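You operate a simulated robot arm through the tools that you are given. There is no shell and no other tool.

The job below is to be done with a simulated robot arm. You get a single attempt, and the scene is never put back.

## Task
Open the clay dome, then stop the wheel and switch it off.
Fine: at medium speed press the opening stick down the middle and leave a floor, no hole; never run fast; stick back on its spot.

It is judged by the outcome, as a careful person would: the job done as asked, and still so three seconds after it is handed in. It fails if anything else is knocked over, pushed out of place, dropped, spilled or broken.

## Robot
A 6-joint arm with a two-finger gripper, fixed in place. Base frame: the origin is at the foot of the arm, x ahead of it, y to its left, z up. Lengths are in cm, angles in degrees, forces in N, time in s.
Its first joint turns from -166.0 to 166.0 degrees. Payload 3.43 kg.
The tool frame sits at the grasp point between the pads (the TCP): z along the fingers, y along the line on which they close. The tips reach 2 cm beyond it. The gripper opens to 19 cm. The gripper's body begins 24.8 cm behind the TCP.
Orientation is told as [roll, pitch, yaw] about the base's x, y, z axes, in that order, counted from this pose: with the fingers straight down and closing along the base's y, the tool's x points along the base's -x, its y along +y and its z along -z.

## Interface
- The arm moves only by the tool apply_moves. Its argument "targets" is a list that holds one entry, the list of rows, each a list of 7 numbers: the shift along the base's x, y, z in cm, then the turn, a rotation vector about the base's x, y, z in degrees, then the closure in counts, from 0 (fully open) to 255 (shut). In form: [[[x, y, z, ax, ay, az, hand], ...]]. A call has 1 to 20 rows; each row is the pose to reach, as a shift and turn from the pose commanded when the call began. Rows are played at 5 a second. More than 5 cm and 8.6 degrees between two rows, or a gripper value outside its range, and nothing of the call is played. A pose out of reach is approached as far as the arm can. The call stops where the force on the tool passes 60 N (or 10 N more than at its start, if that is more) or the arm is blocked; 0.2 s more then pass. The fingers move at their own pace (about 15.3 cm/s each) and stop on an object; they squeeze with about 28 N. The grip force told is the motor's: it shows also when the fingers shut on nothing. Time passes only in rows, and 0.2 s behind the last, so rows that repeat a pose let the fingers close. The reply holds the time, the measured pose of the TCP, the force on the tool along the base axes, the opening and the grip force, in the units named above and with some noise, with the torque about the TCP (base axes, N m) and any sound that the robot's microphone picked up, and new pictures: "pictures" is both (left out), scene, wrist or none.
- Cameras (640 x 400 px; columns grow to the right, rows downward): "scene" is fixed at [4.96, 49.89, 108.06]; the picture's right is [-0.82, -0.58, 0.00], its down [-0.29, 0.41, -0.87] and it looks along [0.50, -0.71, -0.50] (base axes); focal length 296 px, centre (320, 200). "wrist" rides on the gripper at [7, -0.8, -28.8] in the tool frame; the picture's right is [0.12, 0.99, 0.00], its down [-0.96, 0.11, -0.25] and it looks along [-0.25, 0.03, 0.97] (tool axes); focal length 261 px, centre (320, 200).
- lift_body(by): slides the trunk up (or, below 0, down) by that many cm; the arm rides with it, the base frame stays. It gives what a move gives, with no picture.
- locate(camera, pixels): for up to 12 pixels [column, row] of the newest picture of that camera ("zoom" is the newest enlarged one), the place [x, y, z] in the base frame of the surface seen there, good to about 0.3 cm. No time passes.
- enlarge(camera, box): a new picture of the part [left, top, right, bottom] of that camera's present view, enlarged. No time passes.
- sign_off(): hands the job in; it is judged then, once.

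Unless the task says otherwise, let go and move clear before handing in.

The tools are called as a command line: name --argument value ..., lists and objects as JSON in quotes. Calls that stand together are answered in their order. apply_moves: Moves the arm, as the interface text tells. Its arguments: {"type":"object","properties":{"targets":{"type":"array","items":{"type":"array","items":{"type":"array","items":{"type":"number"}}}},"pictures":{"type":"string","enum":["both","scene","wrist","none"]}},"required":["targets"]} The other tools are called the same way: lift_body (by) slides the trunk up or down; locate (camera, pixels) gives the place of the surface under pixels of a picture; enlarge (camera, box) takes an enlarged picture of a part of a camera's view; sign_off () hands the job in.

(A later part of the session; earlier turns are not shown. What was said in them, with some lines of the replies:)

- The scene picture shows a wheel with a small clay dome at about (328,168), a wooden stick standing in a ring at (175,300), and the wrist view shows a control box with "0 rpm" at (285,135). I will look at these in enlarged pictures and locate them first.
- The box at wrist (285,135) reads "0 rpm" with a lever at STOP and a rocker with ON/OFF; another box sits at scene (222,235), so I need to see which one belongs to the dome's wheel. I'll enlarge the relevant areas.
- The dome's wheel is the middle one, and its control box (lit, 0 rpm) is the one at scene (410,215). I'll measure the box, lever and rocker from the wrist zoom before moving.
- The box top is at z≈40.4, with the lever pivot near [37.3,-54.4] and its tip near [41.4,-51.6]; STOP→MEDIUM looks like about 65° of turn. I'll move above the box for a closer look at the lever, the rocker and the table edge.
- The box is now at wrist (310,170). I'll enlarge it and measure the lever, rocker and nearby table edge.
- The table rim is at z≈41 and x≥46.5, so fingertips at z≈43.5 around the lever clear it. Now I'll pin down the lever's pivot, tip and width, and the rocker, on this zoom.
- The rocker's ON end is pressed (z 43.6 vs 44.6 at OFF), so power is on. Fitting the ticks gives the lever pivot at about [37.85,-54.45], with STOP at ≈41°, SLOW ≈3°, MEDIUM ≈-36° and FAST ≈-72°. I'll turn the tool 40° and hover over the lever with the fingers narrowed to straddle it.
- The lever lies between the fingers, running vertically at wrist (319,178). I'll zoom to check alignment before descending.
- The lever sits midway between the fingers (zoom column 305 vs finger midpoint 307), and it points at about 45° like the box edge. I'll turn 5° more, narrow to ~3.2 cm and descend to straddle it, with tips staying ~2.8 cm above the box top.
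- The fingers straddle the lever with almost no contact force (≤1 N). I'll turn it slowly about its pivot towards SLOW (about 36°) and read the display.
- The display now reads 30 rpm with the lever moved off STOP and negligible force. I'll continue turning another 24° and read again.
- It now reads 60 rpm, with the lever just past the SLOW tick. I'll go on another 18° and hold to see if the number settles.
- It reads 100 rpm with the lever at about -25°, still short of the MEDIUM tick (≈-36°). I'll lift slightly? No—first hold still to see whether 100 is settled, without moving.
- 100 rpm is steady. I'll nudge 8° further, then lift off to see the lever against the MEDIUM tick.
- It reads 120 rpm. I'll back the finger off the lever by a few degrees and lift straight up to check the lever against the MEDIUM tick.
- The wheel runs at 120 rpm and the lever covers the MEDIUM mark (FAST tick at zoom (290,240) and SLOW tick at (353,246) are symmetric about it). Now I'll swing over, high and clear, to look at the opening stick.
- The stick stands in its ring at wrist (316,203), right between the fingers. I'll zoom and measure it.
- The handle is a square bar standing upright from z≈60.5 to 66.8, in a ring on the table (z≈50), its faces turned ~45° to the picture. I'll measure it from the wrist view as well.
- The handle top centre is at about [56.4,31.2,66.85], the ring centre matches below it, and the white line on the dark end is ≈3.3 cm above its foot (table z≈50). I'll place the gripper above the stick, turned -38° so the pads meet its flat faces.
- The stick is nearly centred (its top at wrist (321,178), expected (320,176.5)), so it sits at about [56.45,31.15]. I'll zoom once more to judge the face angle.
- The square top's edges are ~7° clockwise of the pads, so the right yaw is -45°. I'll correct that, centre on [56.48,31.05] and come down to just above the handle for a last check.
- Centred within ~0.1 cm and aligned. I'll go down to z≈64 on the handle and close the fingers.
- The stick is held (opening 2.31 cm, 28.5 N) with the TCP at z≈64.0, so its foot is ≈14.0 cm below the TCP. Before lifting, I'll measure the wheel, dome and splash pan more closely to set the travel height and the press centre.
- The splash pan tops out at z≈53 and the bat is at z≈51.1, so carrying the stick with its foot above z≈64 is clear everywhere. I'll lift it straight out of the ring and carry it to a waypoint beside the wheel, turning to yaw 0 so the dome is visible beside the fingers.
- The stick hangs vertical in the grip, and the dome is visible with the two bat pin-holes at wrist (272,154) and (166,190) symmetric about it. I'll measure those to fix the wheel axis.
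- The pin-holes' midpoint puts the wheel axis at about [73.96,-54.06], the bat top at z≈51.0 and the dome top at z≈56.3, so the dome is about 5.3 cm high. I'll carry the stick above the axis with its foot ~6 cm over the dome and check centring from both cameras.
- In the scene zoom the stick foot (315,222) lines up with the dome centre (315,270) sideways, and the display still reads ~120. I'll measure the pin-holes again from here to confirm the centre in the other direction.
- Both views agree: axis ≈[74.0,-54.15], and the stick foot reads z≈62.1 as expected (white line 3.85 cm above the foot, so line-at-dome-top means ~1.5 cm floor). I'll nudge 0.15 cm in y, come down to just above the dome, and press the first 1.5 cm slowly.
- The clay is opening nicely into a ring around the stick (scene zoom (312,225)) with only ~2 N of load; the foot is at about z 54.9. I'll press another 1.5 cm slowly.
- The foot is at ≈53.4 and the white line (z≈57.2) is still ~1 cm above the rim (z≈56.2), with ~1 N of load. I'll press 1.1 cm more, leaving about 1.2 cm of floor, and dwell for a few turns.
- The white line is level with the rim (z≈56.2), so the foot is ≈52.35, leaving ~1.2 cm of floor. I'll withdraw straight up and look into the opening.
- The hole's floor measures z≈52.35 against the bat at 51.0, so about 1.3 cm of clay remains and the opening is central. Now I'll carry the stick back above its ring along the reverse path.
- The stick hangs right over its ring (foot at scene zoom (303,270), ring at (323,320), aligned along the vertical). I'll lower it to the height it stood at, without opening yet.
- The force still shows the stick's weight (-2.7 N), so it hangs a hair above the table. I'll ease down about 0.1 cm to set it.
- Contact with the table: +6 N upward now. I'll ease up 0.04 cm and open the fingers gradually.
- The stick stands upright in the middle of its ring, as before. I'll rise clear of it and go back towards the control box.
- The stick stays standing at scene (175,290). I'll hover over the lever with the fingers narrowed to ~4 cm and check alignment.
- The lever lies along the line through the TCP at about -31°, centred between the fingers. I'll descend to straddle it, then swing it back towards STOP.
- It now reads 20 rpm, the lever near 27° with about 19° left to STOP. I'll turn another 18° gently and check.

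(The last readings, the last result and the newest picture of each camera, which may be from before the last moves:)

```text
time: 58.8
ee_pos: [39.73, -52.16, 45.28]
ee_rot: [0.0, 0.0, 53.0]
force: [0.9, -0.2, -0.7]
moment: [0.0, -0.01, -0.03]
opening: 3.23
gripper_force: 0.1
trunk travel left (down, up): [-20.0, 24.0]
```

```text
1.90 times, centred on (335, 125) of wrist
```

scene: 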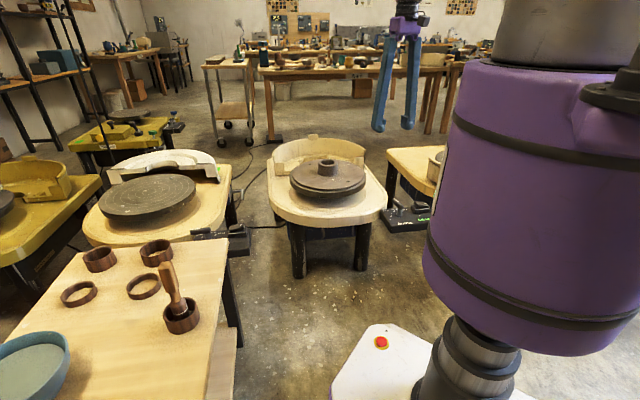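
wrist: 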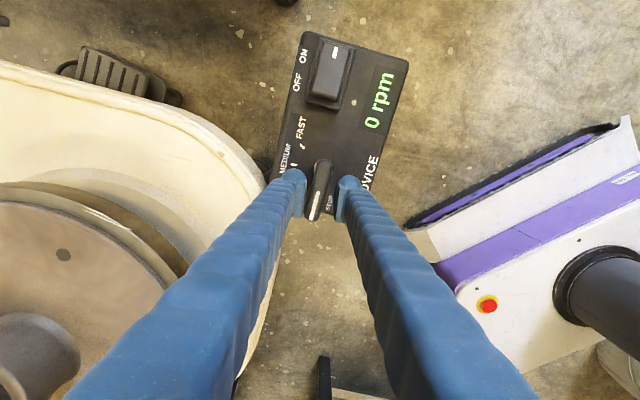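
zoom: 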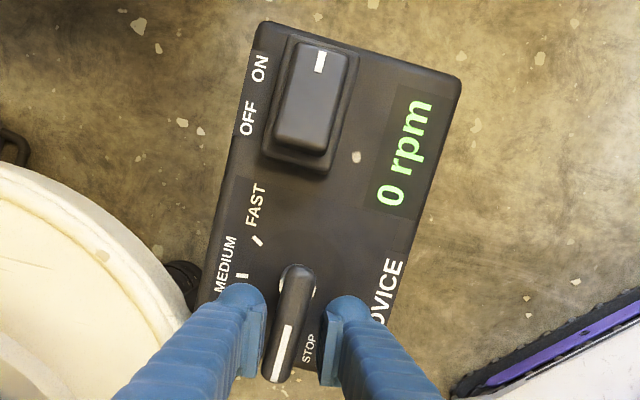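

The display reads 0 rpm with the lever parallel to the box's long edge again at STOP. I'll back the finger off the lever, lift straight up, and turn the tool to yaw -45° over the rocker to press its OFF end.

apply_moves --targets '[[[0.19, -0.17, 0, 0, 0, -5, 212], [0.19, -0.17, 2, 0, 0, -5, 208], [0.19, -0.17, 6, 0, 0, -5, 200], [0.19, -0.17, 10, 0, 0, -5, 200], [0.19, -0.17, 13, 0, 0, -5, 200], [-0.3, -1.0, 14, 0, 0, -13, 200], [-0.8, -1.8, 14, 0, 0, -21, 200], [-1.3, -2.6, 14, 0, 0, -29, 200], [-1.8, -3.4, 14, 0, 0, -37, 200], [-2.3, -4.2, 14, 0, 0, -45, 200], [-2.8, -5.0, 14, 0, 0, -53, 200], [-3.3, -5.8, 14, 0, 0, -61, 200], [-3.8, -6.6, 14, 0, 0, -69, 200], [-4.3, -7.4, 14, 0, 0, -77, 200], [-4.8, -8.0, 14, 0, 0, -85, 200], [-5.3, -8.3, 14, 0, 0, -93, 200], [-5.5, -8.4, 14, 0, 0, -98, 200], [-5.5, -8.4, 14, 0, 0, -98, 200]]]'

enlarge --camera "wrist" --box '[230, 80, 430, 220]'

```text
time: 62.6
ee_pos: [34.2, -60.76, 59.25]
ee_rot: [0.0, 0.1, -44.9]
force: [-0.9, -0.7, 0.4]
moment: [0.03, -0.01, 0.0]
opening: 4.09
gripper_force: 0.0
trunk travel left (down, up): [-20.0, 24.0]
```

scene: 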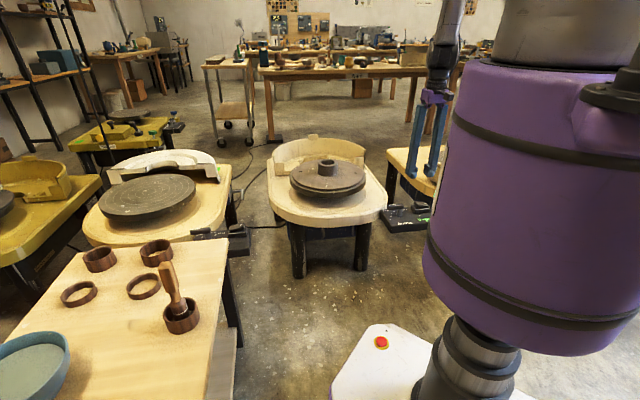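
wrist: 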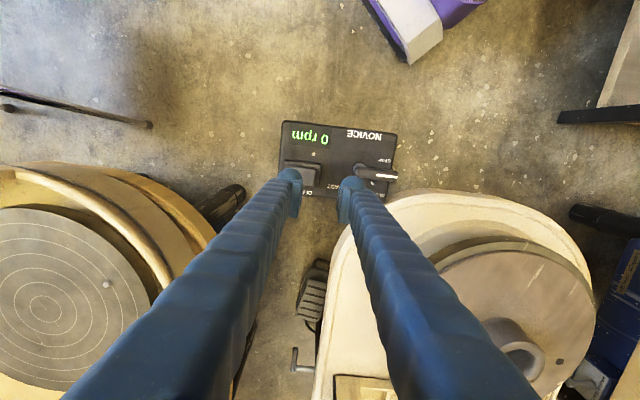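

```text
2.86 times, centred on (330, 150) of wrist
```

zoom: 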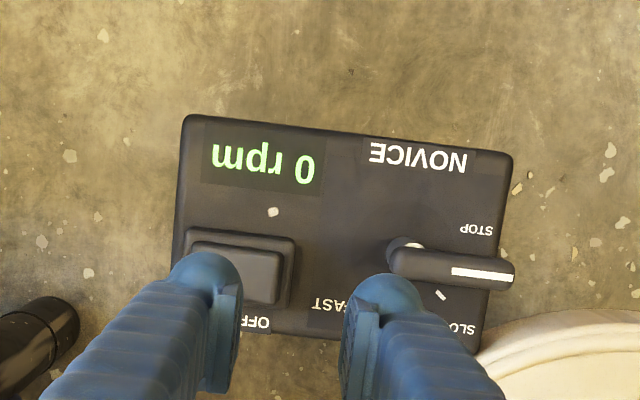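

Still 0 rpm, lever parallel to the box at STOP. Part of the rocker's raised OFF end shows at zoom (262,275); I'll measure it before pressing.

locate --camera "zoom" --pixels '[[262, 270], [275, 255], [272, 298], [255, 290], [280, 270], [250, 255], [287, 280], [265, 250], [240, 250], [225, 245], [260, 300], [270, 280]]'

```text
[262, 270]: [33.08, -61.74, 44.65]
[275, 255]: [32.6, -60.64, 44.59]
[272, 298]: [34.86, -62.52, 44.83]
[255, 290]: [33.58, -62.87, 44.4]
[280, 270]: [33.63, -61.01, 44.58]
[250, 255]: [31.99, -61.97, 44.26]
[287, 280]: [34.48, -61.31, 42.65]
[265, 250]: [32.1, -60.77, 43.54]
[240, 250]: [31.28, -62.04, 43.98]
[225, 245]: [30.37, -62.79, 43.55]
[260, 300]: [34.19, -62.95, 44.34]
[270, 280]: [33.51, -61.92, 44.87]
```

The OFF end's edge is around [33.75,-61.45] at z≈44.65. I'll narrow the fingers to 1.5 cm so one fingertip sits over the OFF half, descend, and press slowly.

apply_moves --targets '[[[0.18, -0.18, -2, 0, 0, 0, 235], [0.18, -0.18, -5, 0, 0, 0, 235], [0.18, -0.18, -8, 0, 0, 0, 235], [0.18, -0.18, -10.5, 0, 0, 0, 235], [0.18, -0.18, -11.8, 0, 0, 0, 235], [0.18, -0.18, -12.2, 0, 0, 0, 235], [0.18, -0.18, -12.5, 0, 0, 0, 235], [0.18, -0.18, -12.8, 0, 0, 0, 235], [0.18, -0.18, -13.0, 0, 0, 0, 235], [0.18, -0.18, -13.2, 0, 0, 0, 235]]]' --pictures "wrist"

enlarge --camera "wrist" --box '[230, 80, 430, 220]'

```text
time: 64.8
ee_pos: [34.35, -60.88, 46.06]
ee_rot: [-0.1, 0.1, -44.9]
force: [-1.4, 1.6, 5.3]
moment: [-0.06, 0.13, -0.02]
opening: 1.45
gripper_force: 0.1
trunk travel left (down, up): [-20.0, 24.0]
```

wrist: 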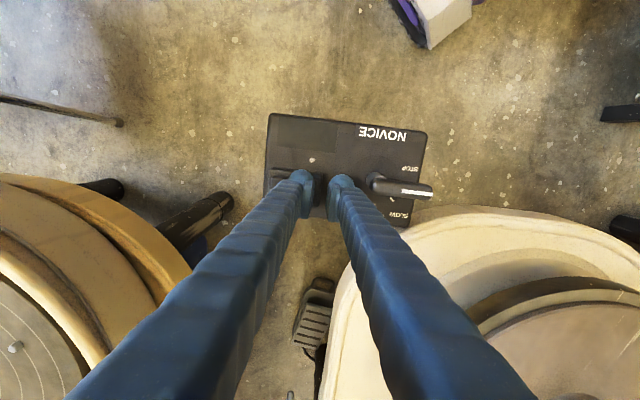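

```text
2.86 times, centred on (330, 150) of wrist
```

zoom: 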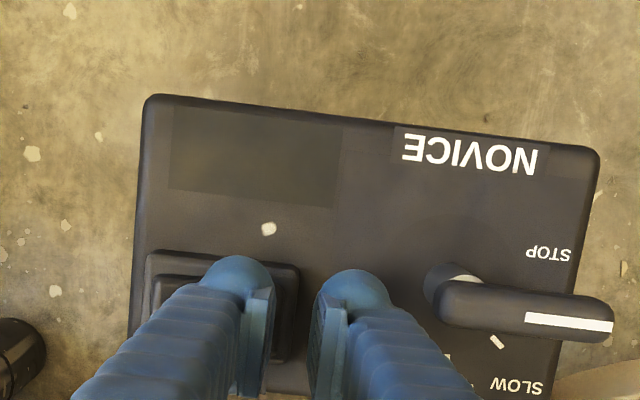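

The display has gone blank with ~5 N on the finger, so the rocker switched. I'll press 0.3 cm further to seat it fully, then lift off and check that it stays off.

apply_moves --targets '[[[0, 0, -0.15, 0, 0, 0, 235], [0, 0, -0.3, 0, 0, 0, 235], [0, 0, -0.3, 0, 0, 0, 235], [0, 0, 0.5, 0, 0, 0, 235], [0, 0, 2, 0, 0, 0, 235], [0, 0, 5, 0, 0, 0, 235], [0, 0, 9, 0, 0, 0, 235], [0, 0, 13, 0, 0, 0, 235], [-1, -0.5, 17, 0, 0, 4, 200], [-3, -1, 21, 0, 0, 10, 150], [-5, -1.5, 24, 0, 0, 16, 100], [-5, -1.5, 24, 0, 0, 16, 60]]]'

enlarge --camera "wrist" --box '[240, 80, 440, 240]'

```text
time: 67.4
ee_pos: [29.45, -62.4, 70.0]
ee_rot: [0.1, 0.0, -28.9]
force: [0.0, 0.0, 0.2]
moment: [-0.02, 0.0, -0.01]
opening: 14.57
gripper_force: 0.0
trunk travel left (down, up): [-20.0, 24.0]
```

scene: 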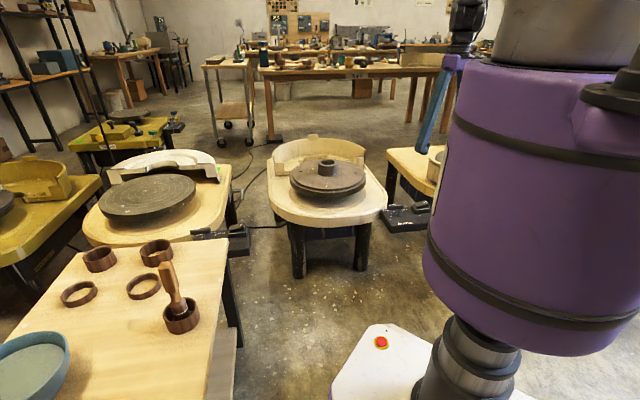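
wrist: 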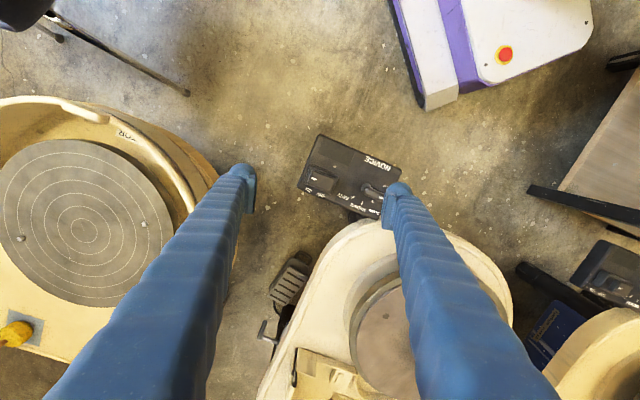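

```text
2.50 times, centred on (340, 160) of wrist
```

zoom: 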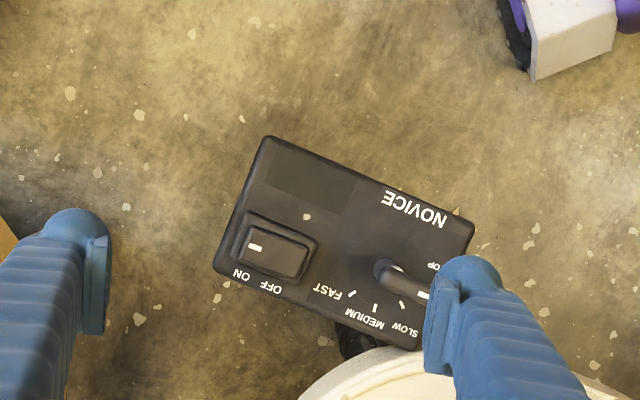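

The display stays dark and the rocker lies on OFF; the lever is at STOP. I'll move up and clear, then confirm the wheel stands still and everything else is in place.

apply_moves --targets '[[[1, 2, 4, 0, 0, 4, 60], [2, 4, 8, 0, 0, 8, 60], [3, 6, 12, 0, 0, 12, 60], [4, 8, 16, 0, 0, 16, 60], [5, 10, 20, 0, 0, 20, 60], [6, 12, 24, 0, 0, 24, 60], [7, 14, 26, 0, 0, 28, 60], [7, 14, 26, 0, 0, 29, 60]]]'

enlarge --camera "scene" --box '[260, 120, 460, 250]'

enlarge --camera "wrist" --box '[200, 80, 400, 330]'

```text
time: 69.2
ee_pos: [36.45, -48.08, 96.07]
ee_rot: [0.0, 0.1, 0.1]
force: [0.5, 0.0, 0.0]
moment: [-0.05, 0.01, -0.03]
opening: 14.53
gripper_force: 0.1
trunk travel left (down, up): [-20.0, 24.0]
```

scene: 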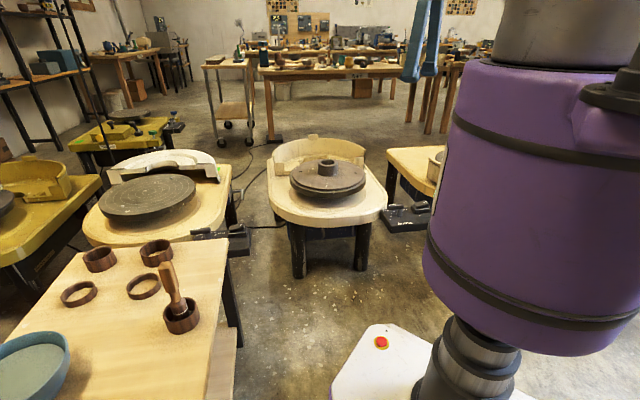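
wrist: 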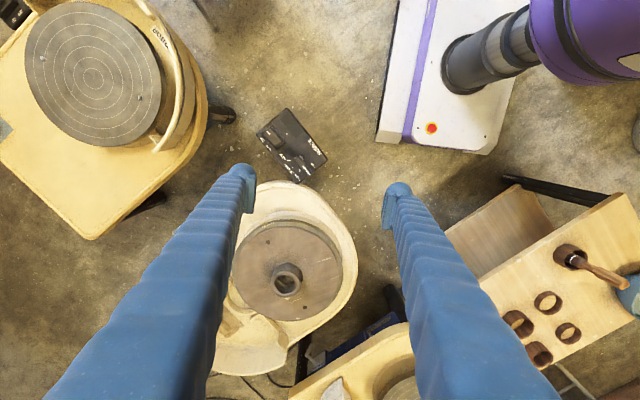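

```text
3.08 times, centred on (360, 185) of scene
```

zoom: 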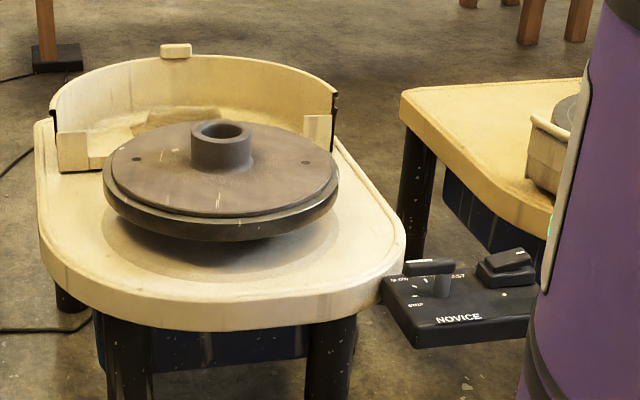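

```text
1.60 times, centred on (300, 205) of wrist
```

zoom: 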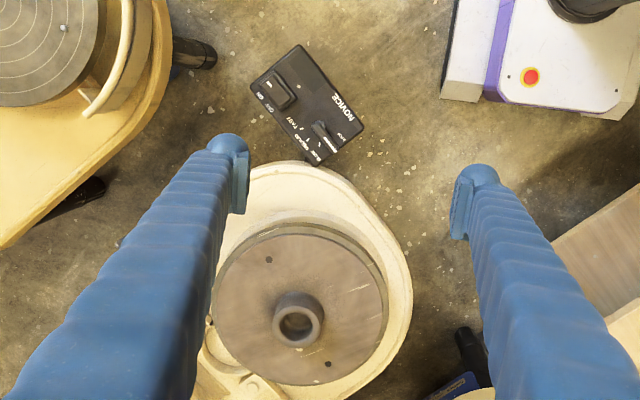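

The clay is a clean open ring at scene zoom (222,145), the display is dark, and the bat's pin-holes are at zoom (138,160) and (307,160). I'll wait a moment and compare to confirm the wheel is still, and check the stick and box once more.

apply_moves --targets '[[[0, 0, 0, 0, 0, 0, 60], [0, 0, 0, 0, 0, 0, 60], [0, 0, 0, 0, 0, 0, 60], [0, 0, 0, 0, 0, 0, 60], [0, 0, 0, 0, 0, 0, 60], [0, 0, 0, 0, 0, 0, 60], [0, 0, 0, 0, 0, 0, 60]]]' --pictures "both"

enlarge --camera "scene" --box '[260, 120, 460, 250]'

enlarge --camera "scene" --box '[140, 250, 220, 345]'

enlarge --camera "wrist" --box '[240, 90, 340, 200]'

locate --camera "wrist" --pixels '[[285, 279], [287, 282], [283, 283], [268, 246], [306, 306], [288, 265]]'

```text
time: 70.8
ee_pos: [36.5, -48.25, 96.0]
ee_rot: [0.0, 0.0, 0.1]
force: [0.1, -0.7, -0.1]
moment: [0.02, 0.01, 0.04]
opening: 14.52
gripper_force: 0.1
trunk travel left (down, up): [-20.0, 24.0]
```

scene: 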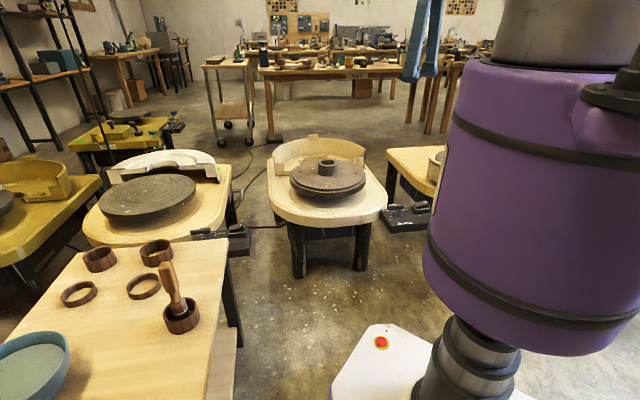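
wrist: 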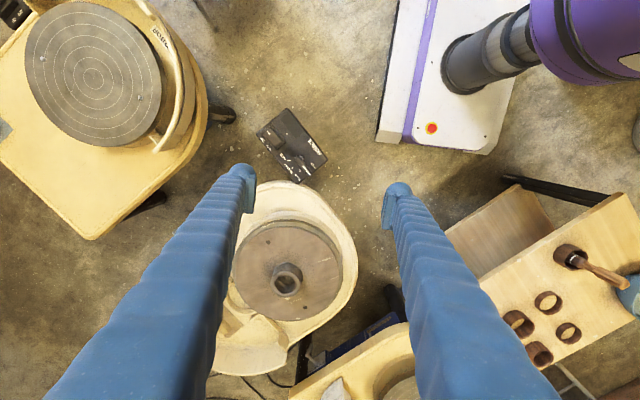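

```text
3.08 times, centred on (360, 185) of scene
```

zoom: 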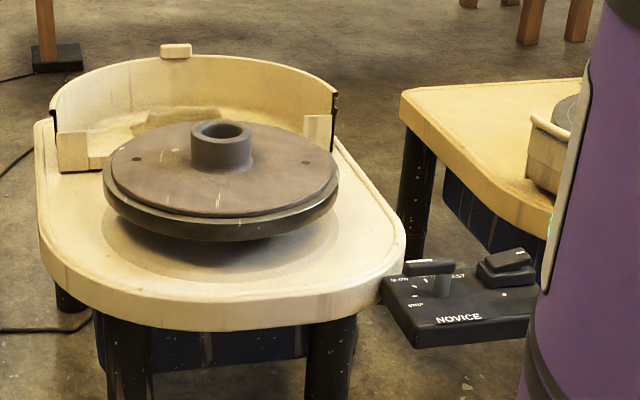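

```text
4.21 times, centred on (180, 298) of scene
```

zoom: 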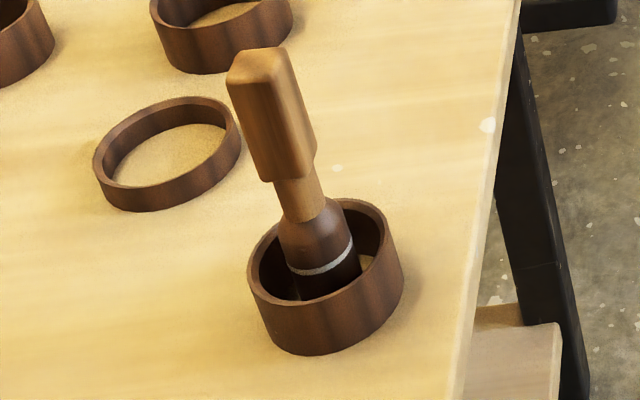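

```text
3.64 times, centred on (290, 145) of wrist
```

zoom: 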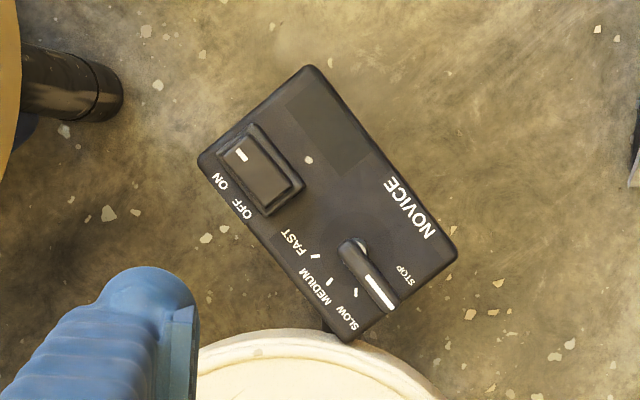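

```text
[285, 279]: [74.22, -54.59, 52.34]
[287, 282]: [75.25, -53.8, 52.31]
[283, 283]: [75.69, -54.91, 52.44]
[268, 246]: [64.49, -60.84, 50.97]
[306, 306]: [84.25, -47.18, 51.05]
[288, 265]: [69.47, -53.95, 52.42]
```

The pin-holes have not moved between the two pictures, so the wheel is still. The display is dark, the lever is at STOP and the rocker is on OFF. The stick stands in its ring, and the clay is open with a floor of about 1.3 cm (z 52.35 over the bat at 51.0). The arm is clear, so I'm handing in.

sign_off

```text
The job is handed in.
```

The clay dome is open, the wheel is stopped and its switch is off. I've handed the job in.

- **Opening:** I pressed the stick down the wheel's axis at 120 rpm, with the lever on the MEDIUM mark. The hole is central and leaves a floor of about 1.3 cm, with no hole through.
- **Speed:** I brought the lever up in small steps. The highest reading was 120 rpm, and it never went past MEDIUM towards FAST.
- **Stop and off:** I turned the lever back to STOP and saw 0 rpm. Then I pressed the rocker to OFF; the display went dark and stayed dark. Two pictures 1.6 s apart show the wheel standing still.
- **Stick:** It stands upright in its ring on the table, where it was at the start.

I saw nothing else moved, dropped or spilled, and the arm is clear with the gripper empty.
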